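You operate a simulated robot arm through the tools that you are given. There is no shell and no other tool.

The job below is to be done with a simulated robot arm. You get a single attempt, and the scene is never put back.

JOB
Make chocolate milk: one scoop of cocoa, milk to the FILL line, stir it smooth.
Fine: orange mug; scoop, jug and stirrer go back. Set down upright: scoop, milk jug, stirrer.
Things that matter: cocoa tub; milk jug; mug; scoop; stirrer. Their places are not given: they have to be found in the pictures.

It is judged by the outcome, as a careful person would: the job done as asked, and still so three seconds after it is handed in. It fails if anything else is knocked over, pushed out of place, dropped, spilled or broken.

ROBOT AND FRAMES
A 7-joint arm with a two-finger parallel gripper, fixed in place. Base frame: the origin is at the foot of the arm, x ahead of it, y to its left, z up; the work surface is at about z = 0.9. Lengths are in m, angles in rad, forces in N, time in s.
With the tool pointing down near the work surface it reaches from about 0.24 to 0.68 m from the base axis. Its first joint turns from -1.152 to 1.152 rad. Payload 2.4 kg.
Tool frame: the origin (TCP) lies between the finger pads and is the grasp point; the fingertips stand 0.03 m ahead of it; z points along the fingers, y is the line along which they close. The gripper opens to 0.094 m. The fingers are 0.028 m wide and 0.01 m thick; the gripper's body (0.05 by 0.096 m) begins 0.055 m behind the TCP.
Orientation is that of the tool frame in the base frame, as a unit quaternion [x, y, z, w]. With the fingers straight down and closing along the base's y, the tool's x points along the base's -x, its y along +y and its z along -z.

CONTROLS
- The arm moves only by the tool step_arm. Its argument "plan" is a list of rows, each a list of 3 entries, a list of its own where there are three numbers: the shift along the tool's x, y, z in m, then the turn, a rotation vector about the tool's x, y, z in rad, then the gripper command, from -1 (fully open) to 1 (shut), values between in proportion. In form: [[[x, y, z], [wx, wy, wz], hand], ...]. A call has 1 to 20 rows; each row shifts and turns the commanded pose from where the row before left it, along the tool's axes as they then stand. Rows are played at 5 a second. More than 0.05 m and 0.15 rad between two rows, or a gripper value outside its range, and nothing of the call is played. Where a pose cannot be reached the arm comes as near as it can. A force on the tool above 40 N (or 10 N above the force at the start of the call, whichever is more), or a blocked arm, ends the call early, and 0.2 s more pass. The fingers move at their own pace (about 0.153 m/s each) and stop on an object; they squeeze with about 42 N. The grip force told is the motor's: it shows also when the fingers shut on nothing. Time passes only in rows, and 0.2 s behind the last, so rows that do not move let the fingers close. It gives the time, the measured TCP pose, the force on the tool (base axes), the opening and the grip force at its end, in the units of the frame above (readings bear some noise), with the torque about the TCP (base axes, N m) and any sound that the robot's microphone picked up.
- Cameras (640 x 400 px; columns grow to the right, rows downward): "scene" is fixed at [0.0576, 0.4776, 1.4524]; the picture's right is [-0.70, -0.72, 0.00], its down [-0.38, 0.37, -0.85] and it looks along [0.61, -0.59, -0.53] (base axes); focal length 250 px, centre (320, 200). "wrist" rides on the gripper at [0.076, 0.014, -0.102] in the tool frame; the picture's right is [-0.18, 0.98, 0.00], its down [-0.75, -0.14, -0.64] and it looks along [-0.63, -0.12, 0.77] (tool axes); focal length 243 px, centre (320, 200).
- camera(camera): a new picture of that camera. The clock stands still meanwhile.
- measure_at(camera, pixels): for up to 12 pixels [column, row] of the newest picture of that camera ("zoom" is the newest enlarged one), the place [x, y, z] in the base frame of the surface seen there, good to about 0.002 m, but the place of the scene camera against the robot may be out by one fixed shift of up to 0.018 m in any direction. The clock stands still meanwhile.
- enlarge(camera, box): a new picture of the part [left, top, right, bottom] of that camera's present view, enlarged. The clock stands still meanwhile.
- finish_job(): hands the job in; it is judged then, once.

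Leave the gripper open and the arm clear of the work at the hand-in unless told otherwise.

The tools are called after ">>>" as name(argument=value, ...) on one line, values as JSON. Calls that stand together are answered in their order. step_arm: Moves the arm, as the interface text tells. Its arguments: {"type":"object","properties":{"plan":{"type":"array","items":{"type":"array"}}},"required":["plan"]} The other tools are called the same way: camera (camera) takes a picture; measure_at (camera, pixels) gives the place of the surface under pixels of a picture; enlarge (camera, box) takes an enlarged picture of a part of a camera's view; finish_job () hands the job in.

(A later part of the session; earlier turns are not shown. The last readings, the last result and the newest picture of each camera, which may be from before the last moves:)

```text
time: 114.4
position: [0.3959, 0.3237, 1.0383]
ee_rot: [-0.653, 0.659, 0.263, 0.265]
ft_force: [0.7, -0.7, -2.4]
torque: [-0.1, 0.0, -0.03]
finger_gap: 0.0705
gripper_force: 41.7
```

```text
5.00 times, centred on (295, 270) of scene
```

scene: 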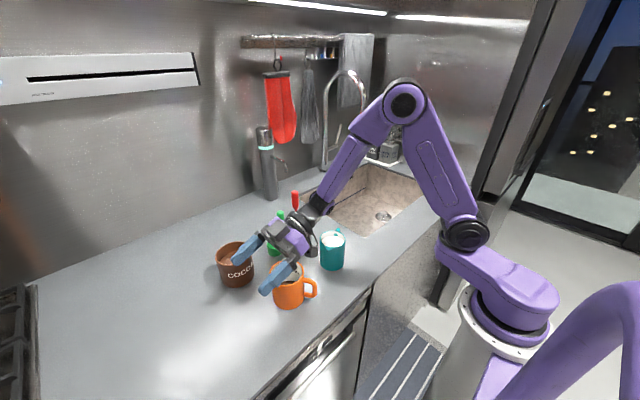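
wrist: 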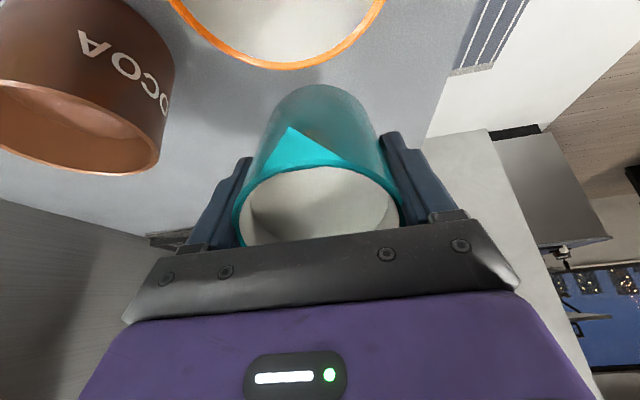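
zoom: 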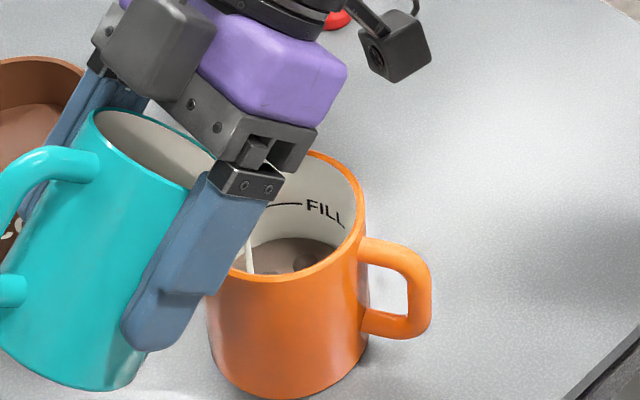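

The level is up to row ~238 (FILL line at row 204), and a thin stream is still finishing. On to 52° the same way.

>>> step_arm(plan=[[[0, 0, 0], [0, 0, 0], 1], [[-0.0001, 0, -0.0014], [0, -0.0349, 0], 1], [[-0.0001, 0, -0.0014], [0, -0.0349, 0], 1], [[0, 0, 0], [0, 0, 0], 1], [[0, 0, 0], [0, 0, 0], 1], [[0, 0, 0], [0, 0, 0], 1], [[-0.0001, 0, -0.0014], [0, -0.0349, 0], 1], [[-0.0001, 0, -0.0014], [0, -0.0349, 0], 1], [[0, 0, 0], [0, 0, 0], 1], [[0, 0, 0], [0, 0, 0], 1], [[0, 0, 0], [0, 0, 0], 1], [[0, 0, 0], [0, 0, 0], 1], [[0, 0, 0], [0, 0, 0], 1]])

>>> enlarge(camera="scene", box=[255, 230, 335, 310])

```text
time: 117.2
position: [0.395, 0.3193, 1.0427]
ee_rot: [-0.633, 0.639, 0.308, 0.311]
ft_force: [0.7, 0.3, -4.0]
torque: [-0.06, -0.05, -0.03]
finger_gap: 0.0707
gripper_force: 42.2
```

```text
5.00 times, centred on (295, 270) of scene
```

zoom: 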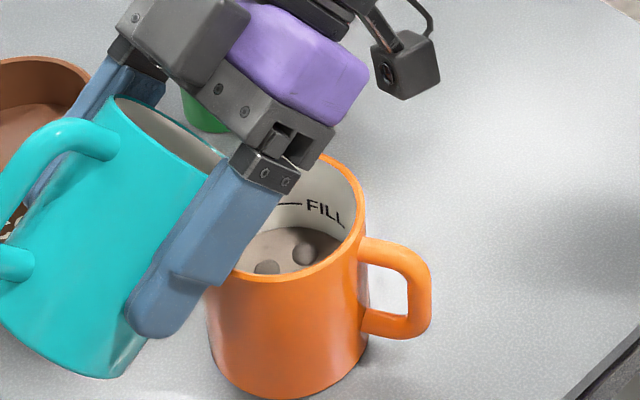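

Level about row 228 now, with lumps of cocoa floating. I measure the surface height against the FILL line (scene z ≈ 0.9565) and rim.

>>> measure_at(camera="zoom", pixels=[[280, 250], [270, 245], [325, 250], [295, 238], [288, 204], [298, 204], [340, 170], [285, 230]])

```text
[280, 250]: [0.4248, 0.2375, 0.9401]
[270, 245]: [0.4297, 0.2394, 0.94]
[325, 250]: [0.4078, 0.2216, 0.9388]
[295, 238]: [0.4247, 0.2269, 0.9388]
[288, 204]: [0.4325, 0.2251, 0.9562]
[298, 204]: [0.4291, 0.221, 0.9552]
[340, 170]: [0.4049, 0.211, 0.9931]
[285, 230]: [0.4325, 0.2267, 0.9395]
```

Surface at 0.9395, FILL at 0.956, so 16.5 mm remain. By geometry the right level should come near a 66° tilt. I go to 60° with pauses.

>>> step_arm(plan=[[[-0.0006, 0, -0.0014], [0, -0.0349, 0], 1], [[-0.0006, 0, -0.0014], [0, -0.0349, 0], 1], [[0, 0, 0], [0, 0, 0], 1], [[0, 0, 0], [0, 0, 0], 1], [[0, 0, 0], [0, 0, 0], 1], [[-0.0006, 0, -0.0014], [0, -0.0349, 0], 1], [[-0.0006, 0, -0.0014], [0, -0.0349, 0], 1], [[0, 0, 0], [0, 0, 0], 1], [[0, 0, 0], [0, 0, 0], 1], [[0, 0, 0], [0, 0, 0], 1], [[0, 0, 0], [0, 0, 0], 1], [[0, 0, 0], [0, 0, 0], 1], [[0, 0, 0], [0, 0, 0], 1]])

>>> enlarge(camera="scene", box=[255, 230, 335, 310])

>>> measure_at(camera="zoom", pixels=[[290, 245], [325, 245], [310, 250], [300, 235], [335, 240], [280, 255], [340, 170]])

```text
time: 120.0
position: [0.3942, 0.3157, 1.0476]
ee_rot: [-0.61, 0.615, 0.352, 0.354]
ft_force: [0.2, 0.3, -2.6]
torque: [-0.04, -0.02, 0.03]
finger_gap: 0.0709
gripper_force: 41.9
```

```text
5.00 times, centred on (295, 270) of scene
```

zoom: 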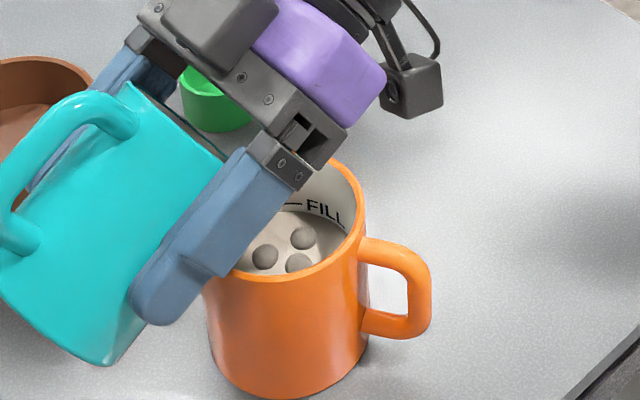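

```text
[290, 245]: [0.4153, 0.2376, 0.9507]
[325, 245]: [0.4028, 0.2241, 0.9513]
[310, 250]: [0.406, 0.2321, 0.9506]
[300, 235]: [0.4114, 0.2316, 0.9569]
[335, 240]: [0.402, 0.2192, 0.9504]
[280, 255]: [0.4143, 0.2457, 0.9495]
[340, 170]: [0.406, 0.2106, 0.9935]
```

Surface at 0.9505, so 5.5 mm to go. I add 2°, in two 1° steps, and wait.

>>> step_arm(plan=[[[0, 0, -0.0007], [0, -0.0175, 0], 1], [[0, 0, 0], [0, 0, 0], 1], [[0, 0, -0.0007], [0, -0.0175, 0], 1], [[0, 0, 0], [0, 0, 0], 1], [[0, 0, 0], [0, 0, 0], 1], [[0, 0, 0], [0, 0, 0], 1], [[0, 0, 0], [0, 0, 0], 1], [[0, 0, 0], [0, 0, 0], 1]])

>>> enlarge(camera="scene", box=[255, 230, 335, 310])

>>> measure_at(camera="zoom", pixels=[[285, 222], [325, 245], [313, 250], [290, 225], [335, 240], [285, 245], [294, 204], [300, 204]])

```text
time: 121.8
position: [0.3939, 0.3134, 1.0473]
ee_rot: [-0.604, 0.609, 0.362, 0.364]
ft_force: [-0.5, -0.5, -3.8]
torque: [-0.04, 0.04, 0.02]
finger_gap: 0.0705
gripper_force: 42.1
```

```text
5.00 times, centred on (295, 270) of scene
```

zoom: 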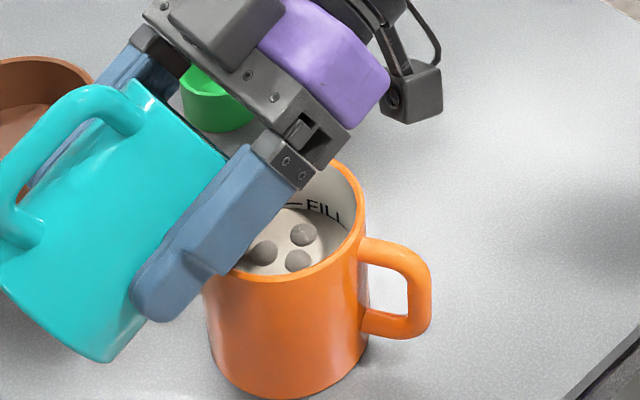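

```text
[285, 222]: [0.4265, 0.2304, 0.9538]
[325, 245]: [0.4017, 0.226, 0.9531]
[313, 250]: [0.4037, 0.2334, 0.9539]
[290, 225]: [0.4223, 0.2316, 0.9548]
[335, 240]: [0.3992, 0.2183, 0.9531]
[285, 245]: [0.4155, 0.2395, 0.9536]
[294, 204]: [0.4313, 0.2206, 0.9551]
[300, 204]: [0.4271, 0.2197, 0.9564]
```

Surface 0.9536, FILL about 0.9562, so 2.5 mm to go. I add 1.2° and wait.

>>> step_arm(plan=[[[0, 0, -0.0005], [0, -0.0105, 0], 1], [[0, 0, 0], [0, 0, 0], 1], [[0, 0, -0.0005], [0, -0.0105, 0], 1], [[0, 0, 0], [0, 0, 0], 1], [[0, 0, 0], [0, 0, 0], 1], [[0, 0, 0], [0, 0, 0], 1], [[0, 0, 0], [0, 0, 0], 1], [[0, 0, 0], [0, 0, 0], 1], [[0, 0, 0], [0, 0, 0], 1]])

>>> enlarge(camera="scene", box=[275, 250, 335, 300])

>>> measure_at(camera="zoom", pixels=[[200, 160], [200, 200], [290, 170], [250, 240], [160, 190], [170, 170], [320, 180], [180, 107], [190, 107]])

```text
time: 123.8
position: [0.3947, 0.3142, 1.0485]
ee_rot: [-0.6, 0.605, 0.369, 0.371]
ft_force: [0.6, 0.1, -2.0]
torque: [-0.07, 0.0, 0.02]
finger_gap: 0.0705
gripper_force: 42.5
```

```text
8.00 times, centred on (305, 275) of scene
```

zoom: 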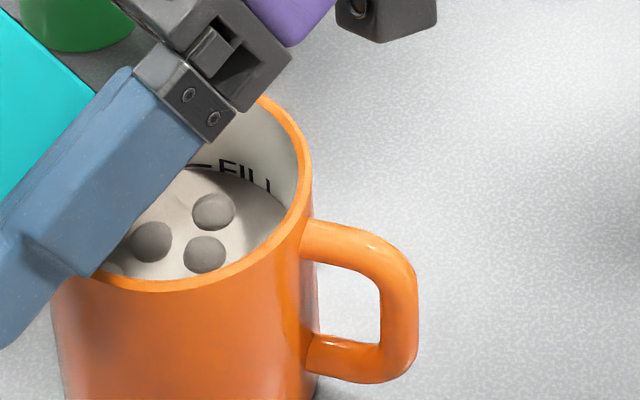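

```text
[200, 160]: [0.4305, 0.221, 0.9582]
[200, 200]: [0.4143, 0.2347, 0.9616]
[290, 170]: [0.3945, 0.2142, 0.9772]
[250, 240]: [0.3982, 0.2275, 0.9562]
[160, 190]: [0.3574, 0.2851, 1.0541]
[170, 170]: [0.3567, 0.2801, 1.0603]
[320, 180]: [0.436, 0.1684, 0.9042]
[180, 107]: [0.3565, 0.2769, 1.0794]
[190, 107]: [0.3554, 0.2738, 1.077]
```

The milk now lies at the FILL line (surface 0.9562 against about 0.9563; in the zoom its edge touches the mark near (200,168)). I stop pouring: untilt along the same path, keeping the spout over the mug.

>>> step_arm(plan=[[[0.0008, 0, 0.0025], [0, 0.0642, 0], 1], [[0.0008, 0, 0.0025], [0, 0.0642, 0], 1], [[0.0008, 0, 0.0025], [0, 0.0642, 0], 1], [[0.0008, 0, 0.0025], [0, 0.0642, 0], 1], [[0.0008, 0, 0.0025], [0, 0.0642, 0], 1], [[0.0001, 0, 0.0008], [0, 0.0623, 0], 1], [[0.0001, 0, 0.0008], [0, 0.0623, 0], 1], [[0.0001, 0, 0.0008], [0, 0.0623, 0], 1], [[0.0001, 0, 0.0008], [0, 0.0623, 0], 1], [[0.0001, 0, 0.0008], [0, 0.0623, 0], 1], [[0.0001, 0, 0.0008], [0, 0.0623, 0], 1], [[0.0001, 0, 0.0008], [0, 0.0623, 0], 1], [[0, 0, 0], [0, 0, 0], 1]])

>>> enlarge(camera="scene", box=[230, 200, 350, 320])

```text
time: 126.6
position: [0.3946, 0.3246, 1.0336]
ee_rot: [-0.694, 0.699, 0.12, 0.122]
ft_force: [0.2, 0.8, -2.8]
torque: [-0.02, 0.01, 0.0]
finger_gap: 0.0702
gripper_force: 42.0
```

```text
3.33 times, centred on (290, 260) of scene
```

zoom: 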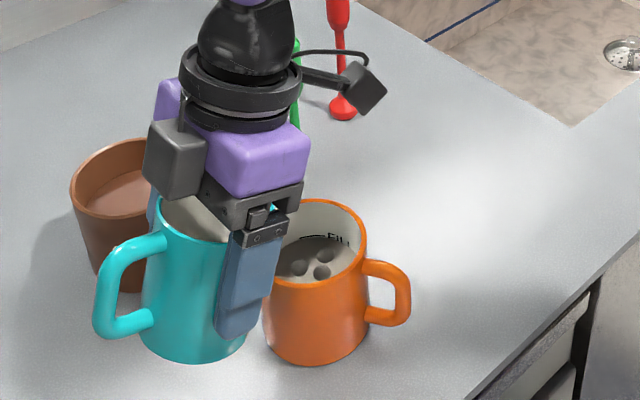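

Flow has stopped and the jug is back at 20°. I raise and level it fully.

>>> step_arm(plan=[[[-0.0029, 0, -0.0081], [0, 0.0432, 0], 1], [[-0.0026, 0, -0.0082], [0, 0.0432, 0], 1], [[-0.0022, 0, -0.0083], [0, 0.0432, 0], 1], [[-0.0019, 0, -0.0084], [0, 0.0432, 0], 1], [[-0.0015, 0, -0.0085], [0, 0.0432, 0], 1], [[-0.0011, 0, -0.0085], [0, 0.0432, 0], 1], [[-0.0007, 0, -0.0086], [0, 0.0433, 0], 1], [[-0.0004, 0, -0.0086], [0, 0.0434, 0], 1], [[0, 0, 0], [0, 0, 0], 1], [[0, 0, 0], [0, 0, 0], 1]])

>>> enlarge(camera="scene", box=[262, 250, 332, 310])

>>> measure_at(camera="zoom", pixels=[[250, 160], [240, 175], [300, 200], [200, 190], [270, 139], [250, 140], [280, 150], [265, 72], [330, 180], [220, 150]])

```text
time: 128.8
position: [0.3946, 0.3266, 1.1006]
ee_rot: [-0.704, 0.71, -0.001, 0.0]
ft_force: [0.4, -0.1, -2.5]
torque: [-0.05, -0.04, 0.06]
finger_gap: 0.0706
gripper_force: 42.1
```

```text
6.67 times, centred on (297, 280) of scene
```

zoom: 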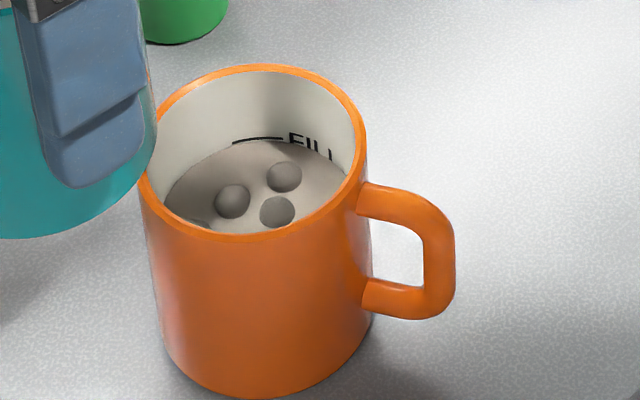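

```text
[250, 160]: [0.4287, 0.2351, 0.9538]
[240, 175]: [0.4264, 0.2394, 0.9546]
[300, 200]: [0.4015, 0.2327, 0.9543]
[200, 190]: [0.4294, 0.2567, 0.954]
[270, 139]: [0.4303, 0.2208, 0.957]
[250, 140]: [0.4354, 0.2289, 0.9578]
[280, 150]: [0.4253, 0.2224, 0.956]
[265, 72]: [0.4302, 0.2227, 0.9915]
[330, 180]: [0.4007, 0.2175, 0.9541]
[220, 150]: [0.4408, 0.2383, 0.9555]
```

Level now reads 0.9543 against the FILL mark at 0.957: about 2.5 mm short, with the milk edge just under the mark. I top up a little. First back to 20° along the same path, 4 mm nearer the mug.

>>> step_arm(plan=[[[0.004, 0, 0], [0, 0, 0], 1], [[-0.0003, 0, 0.0086], [0, -0.0436, 0], 1], [[0.0001, 0, 0.0086], [0, -0.0436, 0], 1], [[0.0005, 0, 0.0085], [0, -0.0436, 0], 1], [[0.0008, 0, 0.0085], [0, -0.0436, 0], 1], [[0.0012, 0, 0.0085], [0, -0.0436, 0], 1], [[0.0016, 0, 0.0084], [0, -0.0436, 0], 1], [[0.0019, 0, 0.0083], [0, -0.0437, 0], 1], [[0.0023, 0, 0.0083], [0, -0.0437, 0], 1], [[-0.0001, 0, -0.0008], [0, -0.0623, 0], 1], [[-0.0001, 0, -0.0008], [0, -0.0623, 0], 1], [[-0.0001, 0, -0.0008], [0, -0.0623, 0], 1], [[-0.0001, 0, -0.0008], [0, -0.0623, 0], 1], [[-0.0001, 0, -0.0008], [0, -0.0623, 0], 1], [[-0.0001, 0, -0.0008], [0, -0.0623, 0], 1], [[-0.0001, 0, -0.0008], [0, -0.0623, 0], 1], [[0, 0, 0], [0, 0, 0], 1]])

```text
time: 132.4
position: [0.3959, 0.3207, 1.0384]
ee_rot: [-0.65, 0.656, 0.27, 0.272]
ft_force: [-0.1, -0.4, -3.0]
torque: [-0.03, 0.03, 0.01]
finger_gap: 0.0708
gripper_force: 41.8
```

At 45°, spout still over the mug. I continue to 62.8°, just under the point where the flow ended, and look.

>>> step_arm(plan=[[[-0.0008, 0, -0.0025], [0, -0.062, 0], 1], [[-0.0008, 0, -0.0025], [0, -0.062, 0], 1], [[-0.0008, 0, -0.0025], [0, -0.062, 0], 1], [[-0.0008, 0, -0.0025], [0, -0.062, 0], 1], [[-0.0008, 0, -0.0025], [0, -0.062, 0], 1], [[0, 0, 0], [0, 0, 0], 1], [[0, 0, 0], [0, 0, 0], 1]])

>>> enlarge(camera="scene", box=[275, 250, 335, 300])

>>> measure_at(camera="zoom", pixels=[[250, 240], [265, 225], [245, 215], [180, 200], [200, 166], [205, 166]])

```text
time: 134.0
position: [0.3947, 0.3126, 1.0499]
ee_rot: [-0.601, 0.607, 0.366, 0.369]
ft_force: [0.7, 0.2, -2.7]
torque: [-0.06, 0.02, 0.0]
finger_gap: 0.0707
gripper_force: 42.1
```

```text
8.00 times, centred on (305, 275) of scene
```

zoom: 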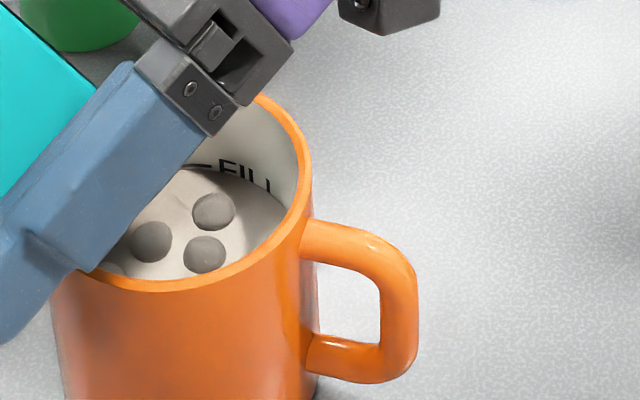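

```text
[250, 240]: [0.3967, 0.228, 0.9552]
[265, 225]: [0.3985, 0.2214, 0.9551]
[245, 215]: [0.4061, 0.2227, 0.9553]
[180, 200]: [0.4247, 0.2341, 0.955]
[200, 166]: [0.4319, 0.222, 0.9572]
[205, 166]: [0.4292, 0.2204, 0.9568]
```

Milk 0.9552, mark 0.957. I add 1.6° in small steps with pauses.

>>> step_arm(plan=[[[0, 0, -0.0004], [0, -0.014, 0], 1], [[0, 0, 0], [0, 0, 0], 1], [[0, 0, 0], [0, 0, 0], 1], [[0, 0, -0.0004], [0, -0.014, 0], 1], [[0, 0, 0], [0, 0, 0], 1], [[0, 0, 0], [0, 0, 0], 1], [[0, 0, 0], [0, 0, 0], 1], [[0, 0, 0], [0, 0, 0], 1], [[0, 0, 0], [0, 0, 0], 1]])

>>> enlarge(camera="scene", box=[275, 250, 335, 300])

>>> measure_at(camera="zoom", pixels=[[250, 240], [265, 225], [245, 215], [180, 200], [200, 166], [205, 166]])

```text
time: 136.0
position: [0.3957, 0.3122, 1.0491]
ee_rot: [-0.597, 0.601, 0.375, 0.377]
ft_force: [0.8, 0.2, -1.9]
torque: [-0.08, 0.0, 0.01]
finger_gap: 0.0707
gripper_force: 42.4
```

```text
8.00 times, centred on (305, 275) of scene
```

zoom: 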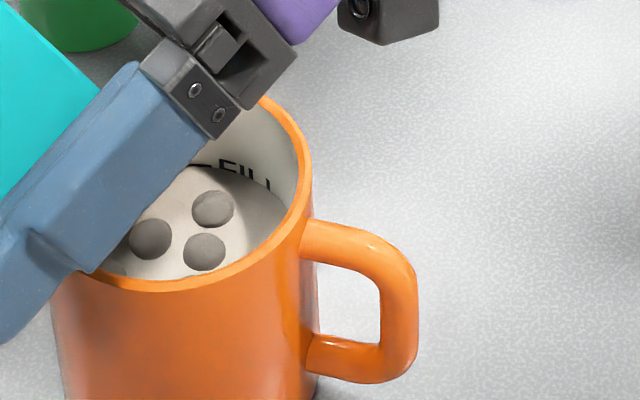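

```text
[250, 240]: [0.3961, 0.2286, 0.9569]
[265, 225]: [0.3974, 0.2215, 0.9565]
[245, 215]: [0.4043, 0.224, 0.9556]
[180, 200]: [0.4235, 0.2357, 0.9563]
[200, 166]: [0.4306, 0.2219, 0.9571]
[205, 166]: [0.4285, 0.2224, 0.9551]
```

Milk 0.9563, mark 0.9565, and the milk's edge is right at the line. Done pouring. I untilt along the same path.

>>> step_arm(plan=[[[0.0008, 0, 0.0025], [0, 0.0676, 0], 1], [[0.0008, 0, 0.0025], [0, 0.0676, 0], 1], [[0.0008, 0, 0.0025], [0, 0.0676, 0], 1], [[0.0008, 0, 0.0025], [0, 0.0676, 0], 1], [[0.0008, 0, 0.0025], [0, 0.0676, 0], 1], [[0.0001, 0, 0.0008], [0, 0.0623, 0], 1], [[0.0001, 0, 0.0008], [0, 0.0623, 0], 1], [[0.0001, 0, 0.0008], [0, 0.0623, 0], 1], [[0.0001, 0, 0.0008], [0, 0.0623, 0], 1], [[0.0001, 0, 0.0008], [0, 0.0623, 0], 1], [[0.0001, 0, 0.0008], [0, 0.0623, 0], 1], [[0.0001, 0, 0.0008], [0, 0.0623, 0], 1], [[0, 0, 0], [0, 0, 0], 1]])

>>> step_arm(plan=[[[-0.0029, 0, -0.0081], [0, 0.0436, 0], 1], [[-0.0026, 0, -0.0082], [0, 0.0436, 0], 1], [[-0.0022, 0, -0.0083], [0, 0.0436, 0], 1], [[-0.0019, 0, -0.0084], [0, 0.0436, 0], 1], [[-0.0015, 0, -0.0085], [0, 0.0436, 0], 1], [[-0.0011, 0, -0.0085], [0, 0.0436, 0], 1], [[-0.0007, 0, -0.0086], [0, 0.0436, 0], 1], [[-0.0004, 0, -0.0086], [0, 0.0438, 0], 1], [[0, 0, 0], [0, 0, 0], 1], [[0, 0, 0], [0, 0, 0], 1]])

>>> enlarge(camera="scene", box=[262, 250, 332, 310])

>>> measure_at(camera="zoom", pixels=[[250, 160], [240, 175], [300, 200], [200, 190], [270, 139], [250, 140], [330, 180], [210, 165]])

```text
time: 138.8
position: [0.3945, 0.3214, 1.034]
ee_rot: [-0.694, 0.699, 0.122, 0.123]
ft_force: [0.2, 0.1, -2.8]
torque: [-0.02, -0.01, -0.01]
finger_gap: 0.0704
gripper_force: 41.6
```

```text
time: 141.0
position: [0.3949, 0.3234, 1.1042]
ee_rot: [-0.705, 0.71, 0.0, 0.0]
ft_force: [0.3, 0.7, -2.1]
torque: [-0.05, 0.03, 0.0]
finger_gap: 0.0706
gripper_force: 42.5
```

```text
6.67 times, centred on (297, 280) of scene
```

zoom: 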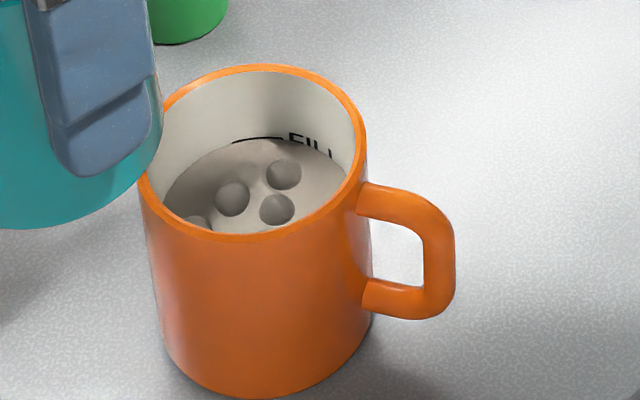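

```text
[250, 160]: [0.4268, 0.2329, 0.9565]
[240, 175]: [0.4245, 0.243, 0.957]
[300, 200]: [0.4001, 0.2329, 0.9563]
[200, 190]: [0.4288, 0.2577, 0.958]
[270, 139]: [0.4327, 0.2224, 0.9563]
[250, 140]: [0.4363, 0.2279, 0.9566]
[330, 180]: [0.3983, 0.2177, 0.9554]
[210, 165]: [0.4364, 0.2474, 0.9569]
```

Milk 0.9566 against the mark 0.9565. Exactly at FILL. Now the jug goes back: carry it to (0.397, 0.085) at height, then yaw it back.

>>> step_arm(plan=[[[0.008, 0, 0], [0, 0, 0], 1], [[0.016, -0.0002, 0], [0, 0, 0], 1], [[0.022, -0.0002, 0], [0, 0, 0], 1], [[0.025, -0.0002, 0], [0, 0, 0], 1], [[0.025, -0.0002, 0], [0, 0, 0], 1], [[0.025, -0.0002, 0], [0, 0, 0], 1], [[0.025, -0.0002, 0], [0, 0, 0], 1], [[0.025, -0.0002, 0], [0, 0, 0], 1], [[0.022, -0.0002, 0], [0, 0, 0], 1], [[0.018, -0.0002, 0], [0, 0, 0], 1], [[0.013, -0.0002, 0], [0, 0, 0], 1], [[0.009, 0, 0], [0, 0, 0], 1], [[0.0058, 0, 0], [0, 0, 0], 1], [[0, 0, 0], [0, 0, 0], 1]])

>>> step_arm(plan=[[[0, 0, 0], [0, 0, 0.05], 1], [[0, 0, 0], [0, 0, 0.1], 1], [[0, 0, 0], [0, 0, 0.115], 1], [[0, 0, 0], [0, 0, 0.115], 1], [[0, 0, 0], [0, 0, 0.115], 1], [[0, 0, 0], [0, 0, 0.115], 1], [[0, 0, 0], [0, 0, 0.115], 1], [[0, 0, 0], [0, 0, 0.115], 1], [[0, 0, 0], [0, 0, 0.115], 1], [[0, 0, 0], [0, 0, 0.115], 1], [[0, 0, 0], [0, 0, 0.115], 1], [[0, 0, 0], [0, 0, 0.115], 1], [[0, 0, 0], [0, 0, 0.08], 1], [[0, 0, 0], [0, 0, 0.03], 1], [[0, 0, 0], [0, 0, 0], 1]])

>>> step_arm(plan=[[[0, 0, 0], [0, 0, 0.05], 1], [[0, 0, 0], [0, 0, 0.1], 1], [[0, 0, 0], [0, 0, 0.115], 1], [[0, 0, 0], [0, 0, 0.115], 1], [[0, 0, 0], [0, 0, 0.115], 1], [[0, 0, 0], [0, 0, 0.115], 1], [[0, 0, 0], [0, 0, 0.115], 1], [[0, 0, 0], [0, 0, 0.115], 1], [[0, 0, 0], [0, 0, 0.115], 1], [[0, 0, 0], [0, 0, 0.115], 1], [[0, 0, 0], [0, 0, 0.08], 1], [[0, 0, 0], [0, 0, 0.0966], 1], [[0, 0, 0], [0, 0, 0], 1], [[0, 0, 0], [0, 0, 0], 1]])

>>> camera(camera="wrist")

>>> enlarge(camera="scene", box=[220, 150, 400, 320])

```text
time: 144.0
position: [0.3929, 0.0857, 1.1028]
ee_rot: [-0.705, 0.71, -0.002, 0.0]
ft_force: [0.6, 0.8, -2.1]
torque: [-0.03, -0.03, -0.01]
finger_gap: 0.0707
gripper_force: 41.7
```

```text
time: 147.2
position: [0.3951, 0.085, 1.1027]
ee_rot: [-0.077, 0.997, 0.0, -0.001]
ft_force: [-0.2, 0.8, -2.8]
torque: [-0.01, 0.03, -0.03]
finger_gap: 0.0705
gripper_force: 42.2
```

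```text
time: 150.2
position: [0.3955, 0.0833, 1.1036]
ee_rot: [0.521, 0.854, -0.002, 0.001]
ft_force: [-0.4, -0.8, -2.4]
torque: [0.04, 0.05, 0.03]
finger_gap: 0.0707
gripper_force: 41.9
```

```text
taken
```

wrist: 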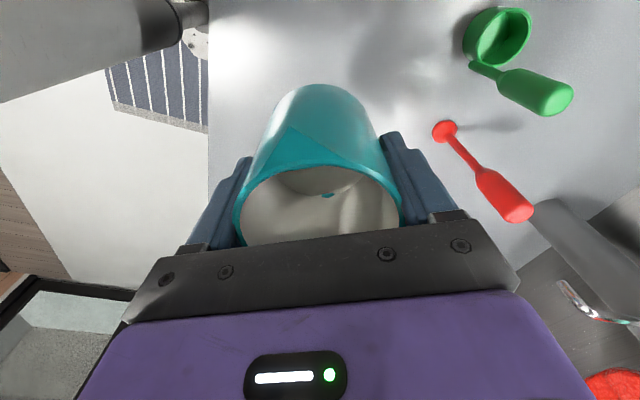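

```text
2.35 times, centred on (310, 235) of scene
```

zoom: 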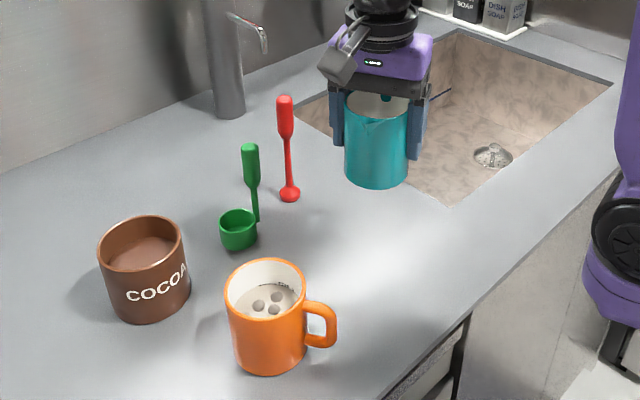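

Back over its place with the original heading. I shift about 2 mm and descend to 6 mm above the counter contact.

>>> step_arm(plan=[[[0.0006, 0.0015, 0], [0, 0, 0], 1], [[0, 0, 0.01], [0, 0, 0], 1], [[0, 0, 0.02], [0, 0, 0], 1], [[0, 0, 0.025], [0, 0, 0], 1], [[0, 0, 0.025], [0, 0, 0], 1], [[0, 0, 0.025], [0, 0, 0], 1], [[0, 0, 0.02], [0, 0, 0], 1], [[0, 0, 0.012], [0, 0, 0], 1], [[0, 0, 0.004], [0, 0, 0], 1], [[0, 0, 0], [0, 0, 0], 1], [[0, 0, 0], [0, 0, 0], 1]])

>>> enlarge(camera="scene", box=[270, 190, 390, 290])

```text
time: 152.6
position: [0.3954, 0.0836, 0.9621]
ee_rot: [0.52, 0.854, 0.0, 0.001]
ft_force: [0.0, 0.0, -1.6]
torque: [0.0, 0.0, -0.02]
finger_gap: 0.0709
gripper_force: 42.3
```

```text
4.00 times, centred on (330, 240) of scene
```

zoom: 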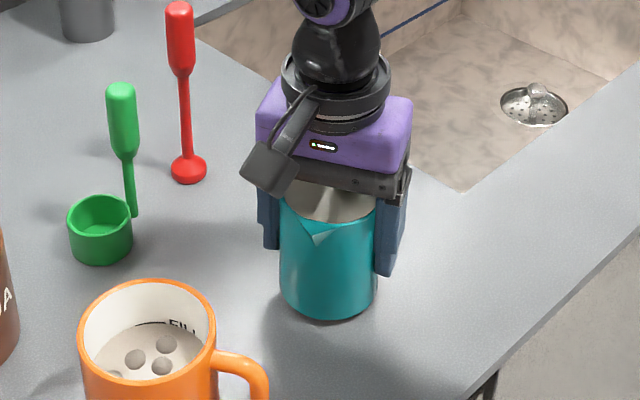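

Only about 6 mm are left. I lower in 1.5–2 mm steps until the force shows contact.

>>> step_arm(plan=[[[0, 0, 0.002], [0, 0, 0], 1], [[0, 0, 0.002], [0, 0, 0], 1], [[0, 0, 0.001], [0, 0, 0], 1], [[0, 0, 0], [0, 0, 0], 1]])

>>> step_arm(plan=[[[0, 0, 0.001], [0, 0, 0], 1], [[0, 0, 0], [0, 0, 0], 1]])

```text
time: 153.6
position: [0.3957, 0.0846, 0.9574]
ee_rot: [0.519, 0.855, -0.001, 0.001]
ft_force: [-0.6, -0.3, -2.5]
torque: [0.05, 0.0, 0.01]
finger_gap: 0.071
gripper_force: 42.3
```

```text
time: 154.2
position: [0.396, 0.0855, 0.9575]
ee_rot: [0.52, 0.854, 0.0, 0.0]
ft_force: [-9.6, -3.3, 30.2]
torque: [-0.23, -0.39, -0.11]
finger_gap: 0.0709
gripper_force: 42.4
```

Contact: the force rose to 30 N. I back up 0.8 mm to relieve it, and read again before releasing.

>>> step_arm(plan=[[[0, 0, -0.0008], [0, 0, 0], 1], [[0, 0, 0], [0, 0, 0], 1]])

```text
time: 154.8
position: [0.3963, 0.0854, 0.9565]
ee_rot: [0.52, 0.854, -0.001, 0.001]
ft_force: [-6.3, -2.2, 17.4]
torque: [-0.24, -0.25, -0.13]
finger_gap: 0.0706
gripper_force: 42.1
```

>>> step_arm(plan=[[[0, 0, -0.0008], [0, 0, 0], 1], [[0, 0, 0], [0, 0, 0], 1]])

```text
time: 155.4
position: [0.3962, 0.0858, 0.958]
ee_rot: [0.52, 0.854, -0.001, 0.001]
ft_force: [0.9, 0.5, -2.4]
torque: [0.02, -0.01, 0.01]
finger_gap: 0.0709
gripper_force: 42.1
```

Only the jug's own weight is left on the tool (2.4 N), so it's just about touching. I lower 0.3 mm and open slowly.

>>> step_arm(plan=[[[0, 0, 0.0003], [0, 0, 0], 1], [[0, 0, 0], [0, 0, 0], -0.55], [[0, 0, 0], [0, 0, 0], -0.7], [[0, 0, 0], [0, 0, 0], -0.85], [[0, 0, 0], [0, 0, 0], -1], [[0, 0, 0], [0, 0, 0], -1]])

>>> camera(camera="wrist")

>>> enlarge(camera="scene", box=[270, 190, 390, 290])

```text
time: 156.8
position: [0.3952, 0.085, 0.9571]
ee_rot: [0.52, 0.854, -0.001, 0.001]
ft_force: [0.3, 0.0, -1.0]
torque: [0.01, 0.0, 0.01]
finger_gap: 0.0942
gripper_force: 0.1
```

```text
taken
```

wrist: 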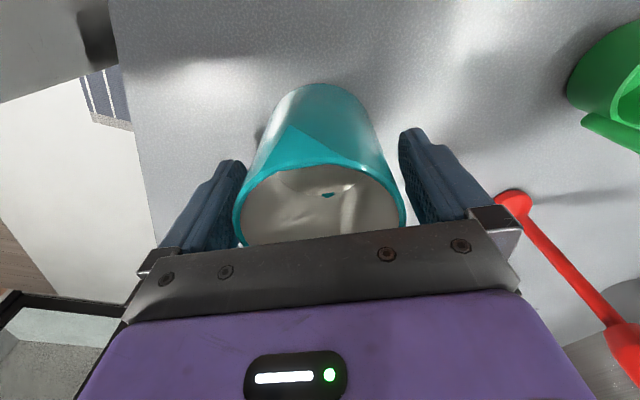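

```text
4.00 times, centred on (330, 240) of scene
```

zoom: 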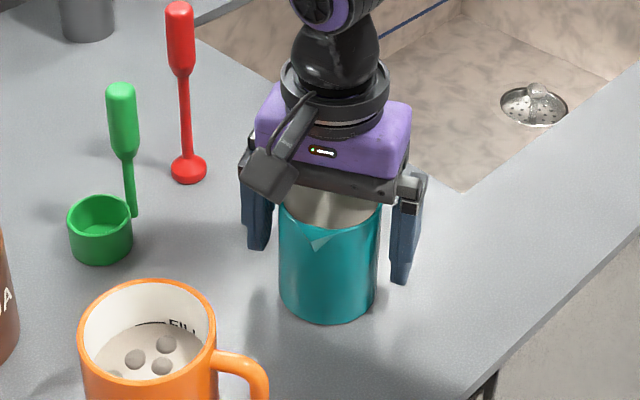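

The jug stands back in its place, upright. I rise straight up 0.2 m, then yaw back to neutral for the stirrer.

>>> step_arm(plan=[[[0, 0, -0.01], [0, 0, 0], -1], [[0, 0, -0.02], [0, 0, 0], -1], [[0, 0, -0.03], [0, 0, 0], -1], [[0, 0, -0.04], [0, 0, 0], -1], [[0, 0, -0.04], [0, 0, 0], -1], [[0, 0, -0.04], [0, 0, 0], -1], [[0, 0, -0.03], [0, 0, 0], -1], [[0, 0, 0], [0, 0, -0.1216], -1], [[0, 0, 0], [0, 0, -0.1216], -1], [[0, 0, 0], [0, 0, -0.1216], -1], [[0, 0, 0], [0, 0, -0.1216], -1], [[0, 0, 0], [0, 0, -0.1216], -1], [[0, 0, 0], [0, 0, -0.1216], -1], [[0, 0, 0], [0, 0, -0.1216], -1], [[0, 0, 0], [0, 0, -0.1216], -1], [[0, 0, 0], [0, 0, -0.1216], -1], [[0, 0, 0], [0, 0, 0], 0], [[0, 0, 0], [0, 0, 0], 0]])

>>> camera(camera="wrist")

>>> camera(camera="scene")

```text
time: 160.6
position: [0.3965, 0.0851, 1.1687]
ee_rot: [-0.001, 1.0, -0.001, -0.001]
ft_force: [0.6, 1.5, -0.5]
torque: [-0.02, 0.0, 0.01]
finger_gap: 0.047
gripper_force: 0.2
```

```text
taken
```

wrist: 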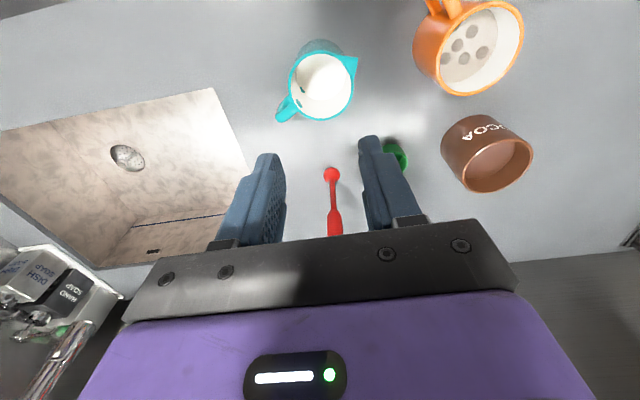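

```text
taken
```

scene: 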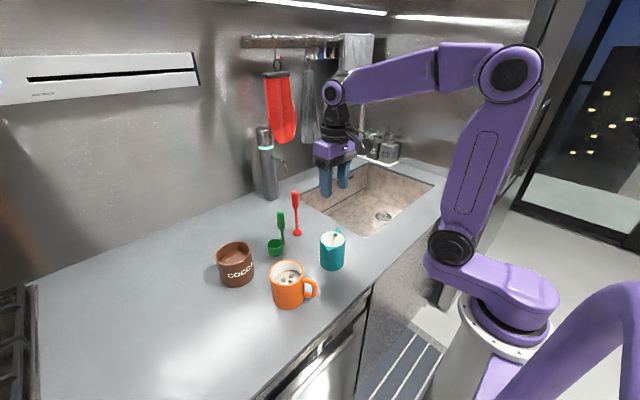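

All is in place. The stirrer is between the fingers in view at (332,205). I measure it again before approaching.

>>> enlarge(camera="wrist", box=[290, 150, 380, 245])

>>> measure_at(camera="wrist", pixels=[[330, 225], [340, 225], [335, 220], [334, 210], [333, 195], [331, 173], [335, 232], [326, 173], [336, 173]])

```text
4.21 times, centred on (335, 198) of wrist
```

zoom: 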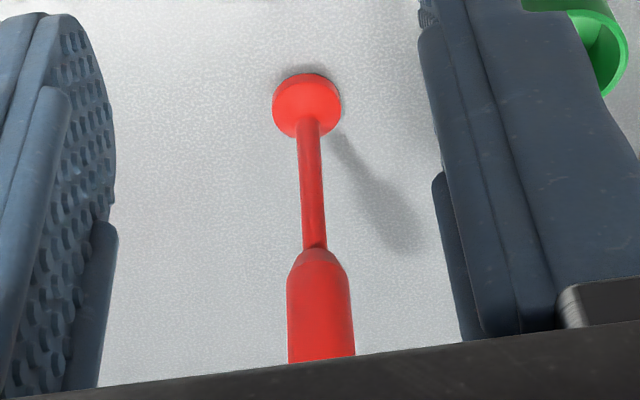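

```text
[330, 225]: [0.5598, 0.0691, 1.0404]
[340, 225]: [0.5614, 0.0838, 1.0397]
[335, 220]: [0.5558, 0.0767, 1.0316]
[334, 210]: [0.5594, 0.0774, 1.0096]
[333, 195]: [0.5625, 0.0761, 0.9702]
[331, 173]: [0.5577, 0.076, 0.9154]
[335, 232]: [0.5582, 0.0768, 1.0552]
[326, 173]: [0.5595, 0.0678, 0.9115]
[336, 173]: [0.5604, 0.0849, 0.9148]
```

Handle axis at (0.565, 0.0767). I move above it, keeping fingertips 7 cm higher than its top, fingers half open.

>>> step_arm(plan=[[[-0.0281, -0.0014, 0], [0, 0, 0], 0], [[-0.0281, -0.0014, 0], [0, 0, 0], 0], [[-0.0281, -0.0014, 0], [0, 0, 0], 0], [[-0.0281, -0.0014, 0], [0, 0, 0], 0], [[-0.0281, -0.0014, 0], [0, 0, 0], 0], [[-0.0281, -0.0014, 0], [0, 0, 0], 0], [[0, 0, 0], [0, 0, 0], 0], [[0, 0, 0], [0, 0, 0], 0]])

>>> camera(camera="wrist")

```text
time: 162.4
position: [0.5657, 0.0761, 1.1679]
ee_rot: [-0.002, 1.0, -0.001, 0.0]
ft_force: [0.4, 0.4, -0.3]
torque: [-0.01, -0.01, 0.01]
finger_gap: 0.047
gripper_force: 0.1
```

```text
taken
```

wrist: 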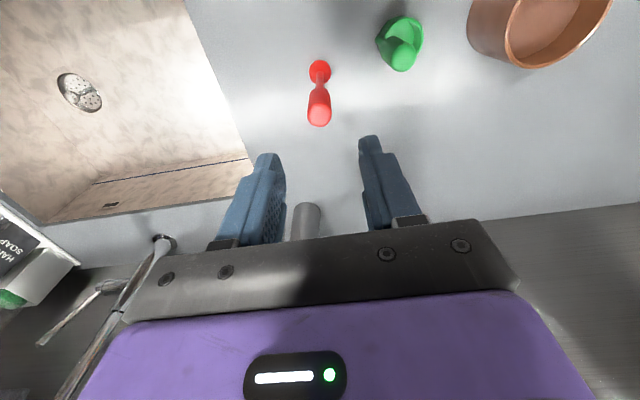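

I check the stirrer's top from here once more.

>>> measure_at(camera="wrist", pixels=[[319, 118], [308, 112], [331, 112], [319, 124], [319, 98], [319, 70]])

```text
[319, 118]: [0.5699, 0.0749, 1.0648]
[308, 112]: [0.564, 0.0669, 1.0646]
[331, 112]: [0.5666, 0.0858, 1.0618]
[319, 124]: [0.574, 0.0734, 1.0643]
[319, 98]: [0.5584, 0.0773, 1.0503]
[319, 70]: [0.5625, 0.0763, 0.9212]
```

Aligned to within 1 mm. I descend to TCP z 1.045 around the handle.

>>> step_arm(plan=[[[0, 0, 0.025], [0, 0, 0], 0], [[0, 0, 0.025], [0, 0, 0], 0], [[0, 0, 0.025], [0, 0, 0], 0], [[0, 0, 0.025], [0, 0, 0], 0], [[0, 0, 0.015], [0, 0, 0], 0], [[0, 0, 0.008], [0, 0, 0], 0], [[0, 0, 0], [0, 0, 0], 0]])

>>> camera(camera="wrist")

```text
time: 164.0
position: [0.5642, 0.0761, 1.0447]
ee_rot: [-0.001, 1.0, -0.001, 0.0]
ft_force: [0.3, 0.0, 0.2]
torque: [-0.02, 0.02, 0.01]
finger_gap: 0.0468
gripper_force: 0.0
```

```text
taken
```

wrist: 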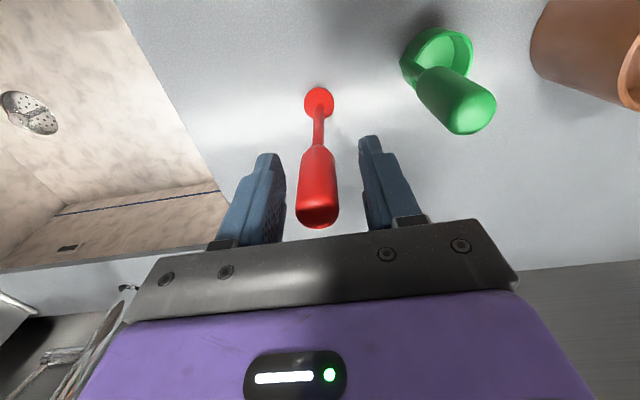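

The handle lies between the fingers. I shift 1 mm right and close.

>>> step_arm(plan=[[[0, -0.001, 0], [0, 0, 0], 0], [[0, 0, 0], [0, 0, 0], 0.4], [[0, 0, 0], [0, 0, 0], 0.7], [[0, 0, 0], [0, 0, 0], 1], [[0, 0, 0], [0, 0, 0], 1], [[0, 0, 0], [0, 0, 0], 1]])

>>> camera(camera="wrist")

```text
time: 165.4
position: [0.5642, 0.0761, 1.046]
ee_rot: [0.0, 1.0, -0.001, 0.0]
ft_force: [0.3, -0.1, 1.2]
torque: [0.15, -0.01, 0.02]
finger_gap: 0.0202
gripper_force: 42.1
```

```text
taken
```

wrist: 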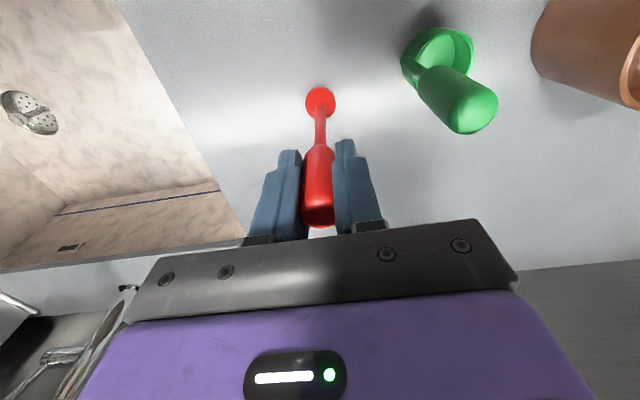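

The stirrer is gripped. I lift it straight up 0.155 m, then carry it over the mug centre (0.394, 0.2485).

>>> step_arm(plan=[[[0, 0, -0.01], [0, 0, 0], 1], [[0, 0, -0.025], [0, 0, 0], 1], [[0, 0, -0.03], [0, 0, 0], 1], [[0, 0, -0.03], [0, 0, 0], 1], [[0, 0, -0.03], [0, 0, 0], 1], [[0, 0, -0.03], [0, 0, 0], 1], [[0.0106, 0.0108, 0], [0, 0, 0], 1], [[0.0213, 0.0216, 0], [0, 0, 0], 1], [[0.0213, 0.0216, 0], [0, 0, 0], 1], [[0.0213, 0.0216, 0], [0, 0, 0], 1], [[0.0213, 0.0216, 0], [0, 0, 0], 1], [[0.0213, 0.0216, 0], [0, 0, 0], 1], [[0.0213, 0.0216, 0], [0, 0, 0], 1], [[0.0213, 0.0216, 0], [0, 0, 0], 1], [[0.0107, 0.0108, 0], [0, 0, 0], 1], [[0, 0, 0], [0, 0, 0], 1], [[0, 0, 0], [0, 0, 0], 1]])

>>> camera(camera="wrist")

>>> enlarge(camera="scene", box=[220, 160, 360, 320])

```text
time: 169.0
position: [0.3934, 0.2472, 1.2008]
ee_rot: [0.0, 1.0, -0.001, 0.0]
ft_force: [0.2, -0.3, -1.0]
torque: [0.01, 0.02, 0.01]
finger_gap: 0.0202
gripper_force: 41.8
```

```text
taken
```

wrist: 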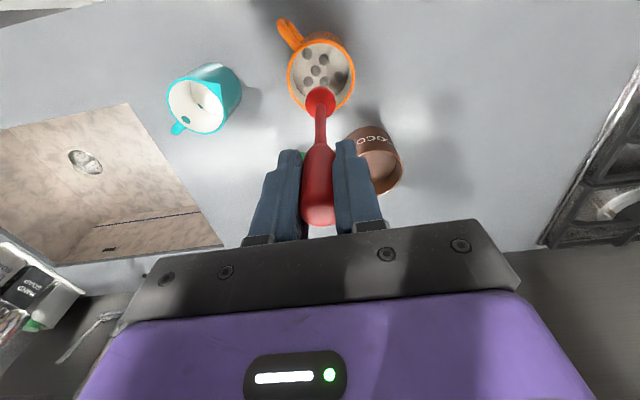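

```text
2.50 times, centred on (290, 240) of scene
```

zoom: 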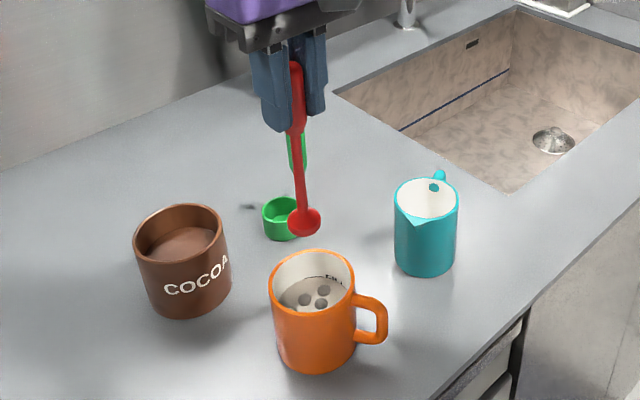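

I measure the bulb's place and the mug rim in the wrist view for centring.

>>> enlarge(camera="wrist", box=[265, 10, 375, 130])

```text
3.33 times, centred on (320, 70) of wrist
```

zoom: 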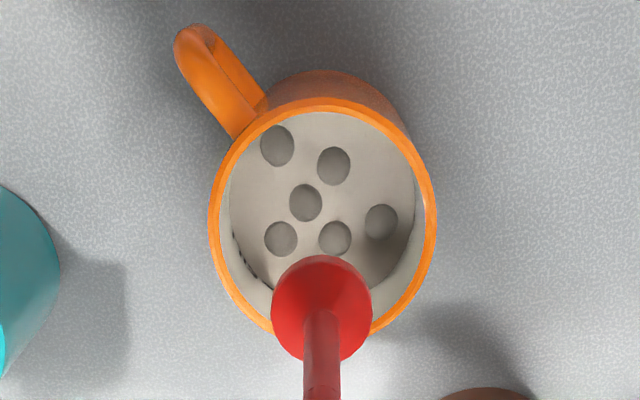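

>>> measure_at(camera="zoom", pixels=[[213, 220], [432, 220], [325, 103], [240, 140], [405, 140], [240, 305], [412, 295], [321, 262], [275, 310], [370, 310], [321, 300], [305, 200]])

```text
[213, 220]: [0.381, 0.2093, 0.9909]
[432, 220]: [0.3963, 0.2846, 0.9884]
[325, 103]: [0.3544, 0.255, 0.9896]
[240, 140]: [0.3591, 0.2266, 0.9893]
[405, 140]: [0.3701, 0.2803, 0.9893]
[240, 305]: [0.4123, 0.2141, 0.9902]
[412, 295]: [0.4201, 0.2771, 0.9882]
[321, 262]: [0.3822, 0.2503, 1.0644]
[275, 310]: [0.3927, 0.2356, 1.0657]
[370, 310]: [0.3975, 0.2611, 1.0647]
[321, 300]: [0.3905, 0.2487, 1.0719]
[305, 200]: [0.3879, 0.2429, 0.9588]
```

Mug centre is (0.393, 0.2475), inner radius about 0.0365. The bulb (radius 0.013) hangs at (0.395, 0.2485). I correct by 2 mm and lower the bulb into the milk, to a few millimetres above the floor.

>>> step_arm(plan=[[[0.002, -0.001, 0], [0, 0, 0], 1], [[0, 0, 0.02], [0, 0, 0], 1], [[0, 0, 0.02], [0, 0, 0], 1], [[0, 0, 0.02], [0, 0, 0], 1], [[0, 0, 0.02], [0, 0, 0], 1], [[0, 0, 0.015], [0, 0, 0], 1], [[0, 0, 0.012], [0, 0, 0], 1], [[0, 0, 0.01], [0, 0, 0], 1], [[0, 0, 0.01], [0, 0, 0], 1], [[0, 0, 0.008], [0, 0, 0], 1], [[0, 0, 0.006], [0, 0, 0], 1], [[0, 0, 0], [0, 0, 0], 1]])

>>> enlarge(camera="scene", box=[240, 210, 340, 320])

>>> camera(camera="wrist")

```text
time: 171.6
position: [0.3925, 0.2462, 1.0592]
ee_rot: [-0.001, 1.0, -0.001, 0.0]
ft_force: [0.0, -0.3, -0.7]
torque: [0.04, -0.01, 0.01]
finger_gap: 0.0201
gripper_force: 42.1
```

```text
3.64 times, centred on (290, 265) of scene
```

zoom: 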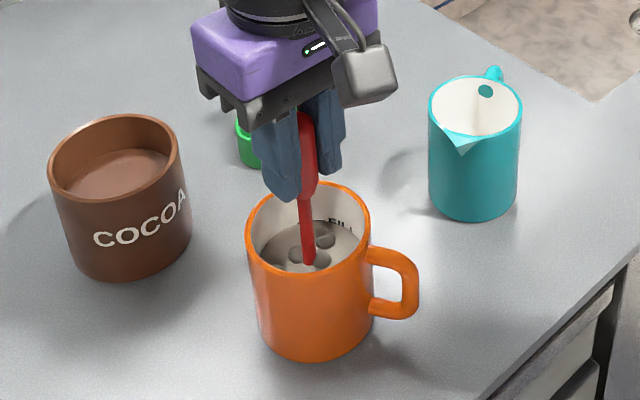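

```text
taken
```

wrist: 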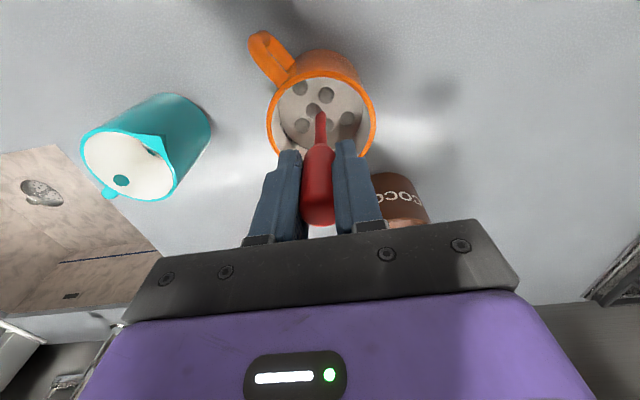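

The bulb is in the milk, near the bottom, with no contact force. I stir gently first: one circle of 10 mm radius.

>>> step_arm(plan=[[[0.01, 0, 0], [0, 0, 0], 1], [[-0.0029, 0.0071, 0], [0, 0, 0], 1], [[-0.0071, 0.0029, 0], [0, 0, 0], 1], [[-0.0071, -0.0029, 0], [0, 0, 0], 1], [[-0.0029, -0.0071, 0], [0, 0, 0], 1], [[0.0029, -0.0071, 0], [0, 0, 0], 1], [[0.0071, -0.0029, 0], [0, 0, 0], 1], [[0.0071, 0.0029, 0], [0, 0, 0], 1], [[0.0029, 0.0071, 0], [0, 0, 0], 1], [[0, 0, 0], [0, 0, 0], 1]])

>>> enlarge(camera="scene", box=[240, 210, 340, 320])

```text
time: 173.8
position: [0.3828, 0.249, 1.0585]
ee_rot: [-0.002, 1.0, 0.0, 0.001]
ft_force: [0.1, -0.7, -0.5]
torque: [0.0, -0.03, 0.0]
finger_gap: 0.0203
gripper_force: 41.6
```

```text
3.64 times, centred on (290, 265) of scene
```

zoom: 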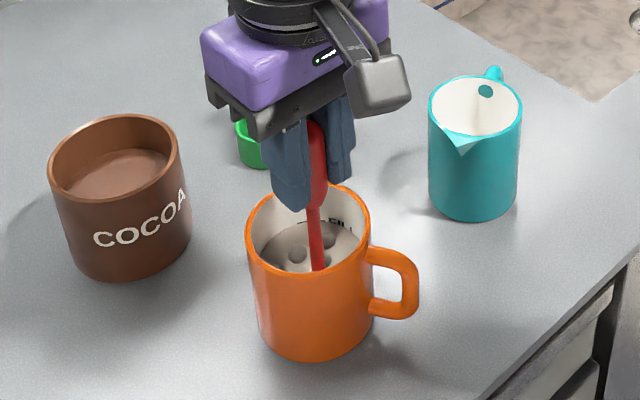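

No contact and no slopping. I widen to a 15 mm radius (bulb then 7–8 mm off the wall) and stir two turns.

>>> step_arm(plan=[[[0.005, 0, 0], [0, 0, 0], 1], [[-0.0044, 0.0106, 0], [0, 0, 0], 1], [[-0.0106, 0.0044, 0], [0, 0, 0], 1], [[-0.0106, -0.0044, 0], [0, 0, 0], 1], [[-0.0044, -0.0106, 0], [0, 0, 0], 1], [[0.0044, -0.0106, 0], [0, 0, 0], 1], [[0.0106, -0.0044, 0], [0, 0, 0], 1], [[0.0106, 0.0044, 0], [0, 0, 0], 1], [[0.0044, 0.0106, 0], [0, 0, 0], 1], [[-0.0044, 0.0106, 0], [0, 0, 0], 1], [[-0.0106, 0.0044, 0], [0, 0, 0], 1], [[-0.0106, -0.0044, 0], [0, 0, 0], 1], [[-0.0044, -0.0106, 0], [0, 0, 0], 1], [[0.0044, -0.0106, 0], [0, 0, 0], 1], [[0.0106, -0.0044, 0], [0, 0, 0], 1], [[0.0106, 0.0044, 0], [0, 0, 0], 1], [[0.0044, 0.0106, 0], [0, 0, 0], 1]])

>>> enlarge(camera="scene", box=[240, 210, 340, 320])

>>> camera(camera="wrist")

```text
time: 177.4
position: [0.3773, 0.247, 1.0586]
ee_rot: [-0.002, 1.0, -0.001, -0.001]
ft_force: [0.4, 0.4, -1.1]
torque: [0.0, 0.03, 0.01]
finger_gap: 0.0202
gripper_force: 42.3
```

```text
3.64 times, centred on (290, 265) of scene
```

zoom: 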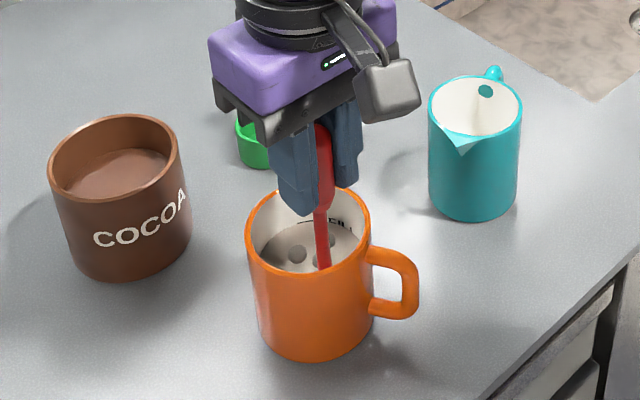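

```text
taken
```

wrist: 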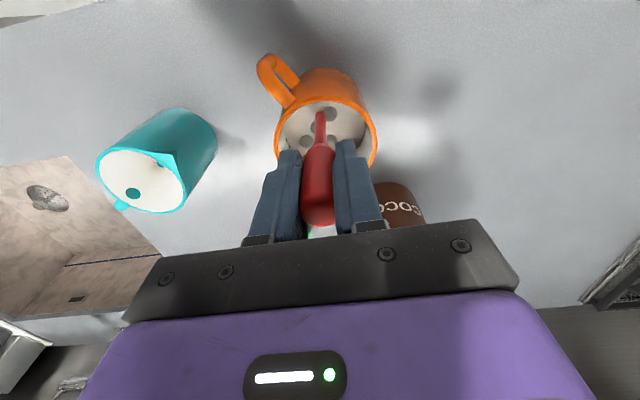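

I zoom on the mug to see how the lumps are doing.

>>> enlarge(camera="scene", box=[265, 250, 325, 300])

```text
8.00 times, centred on (295, 275) of scene
```

zoom: 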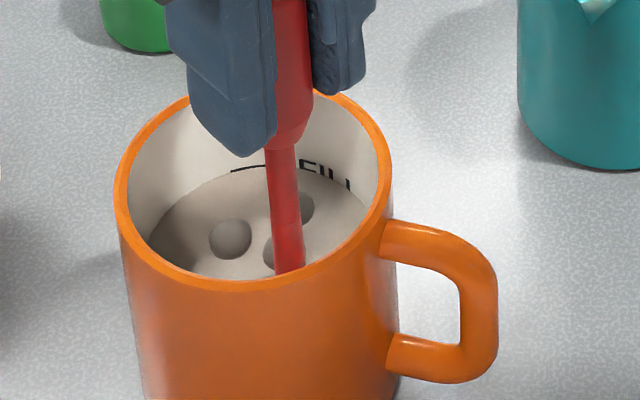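

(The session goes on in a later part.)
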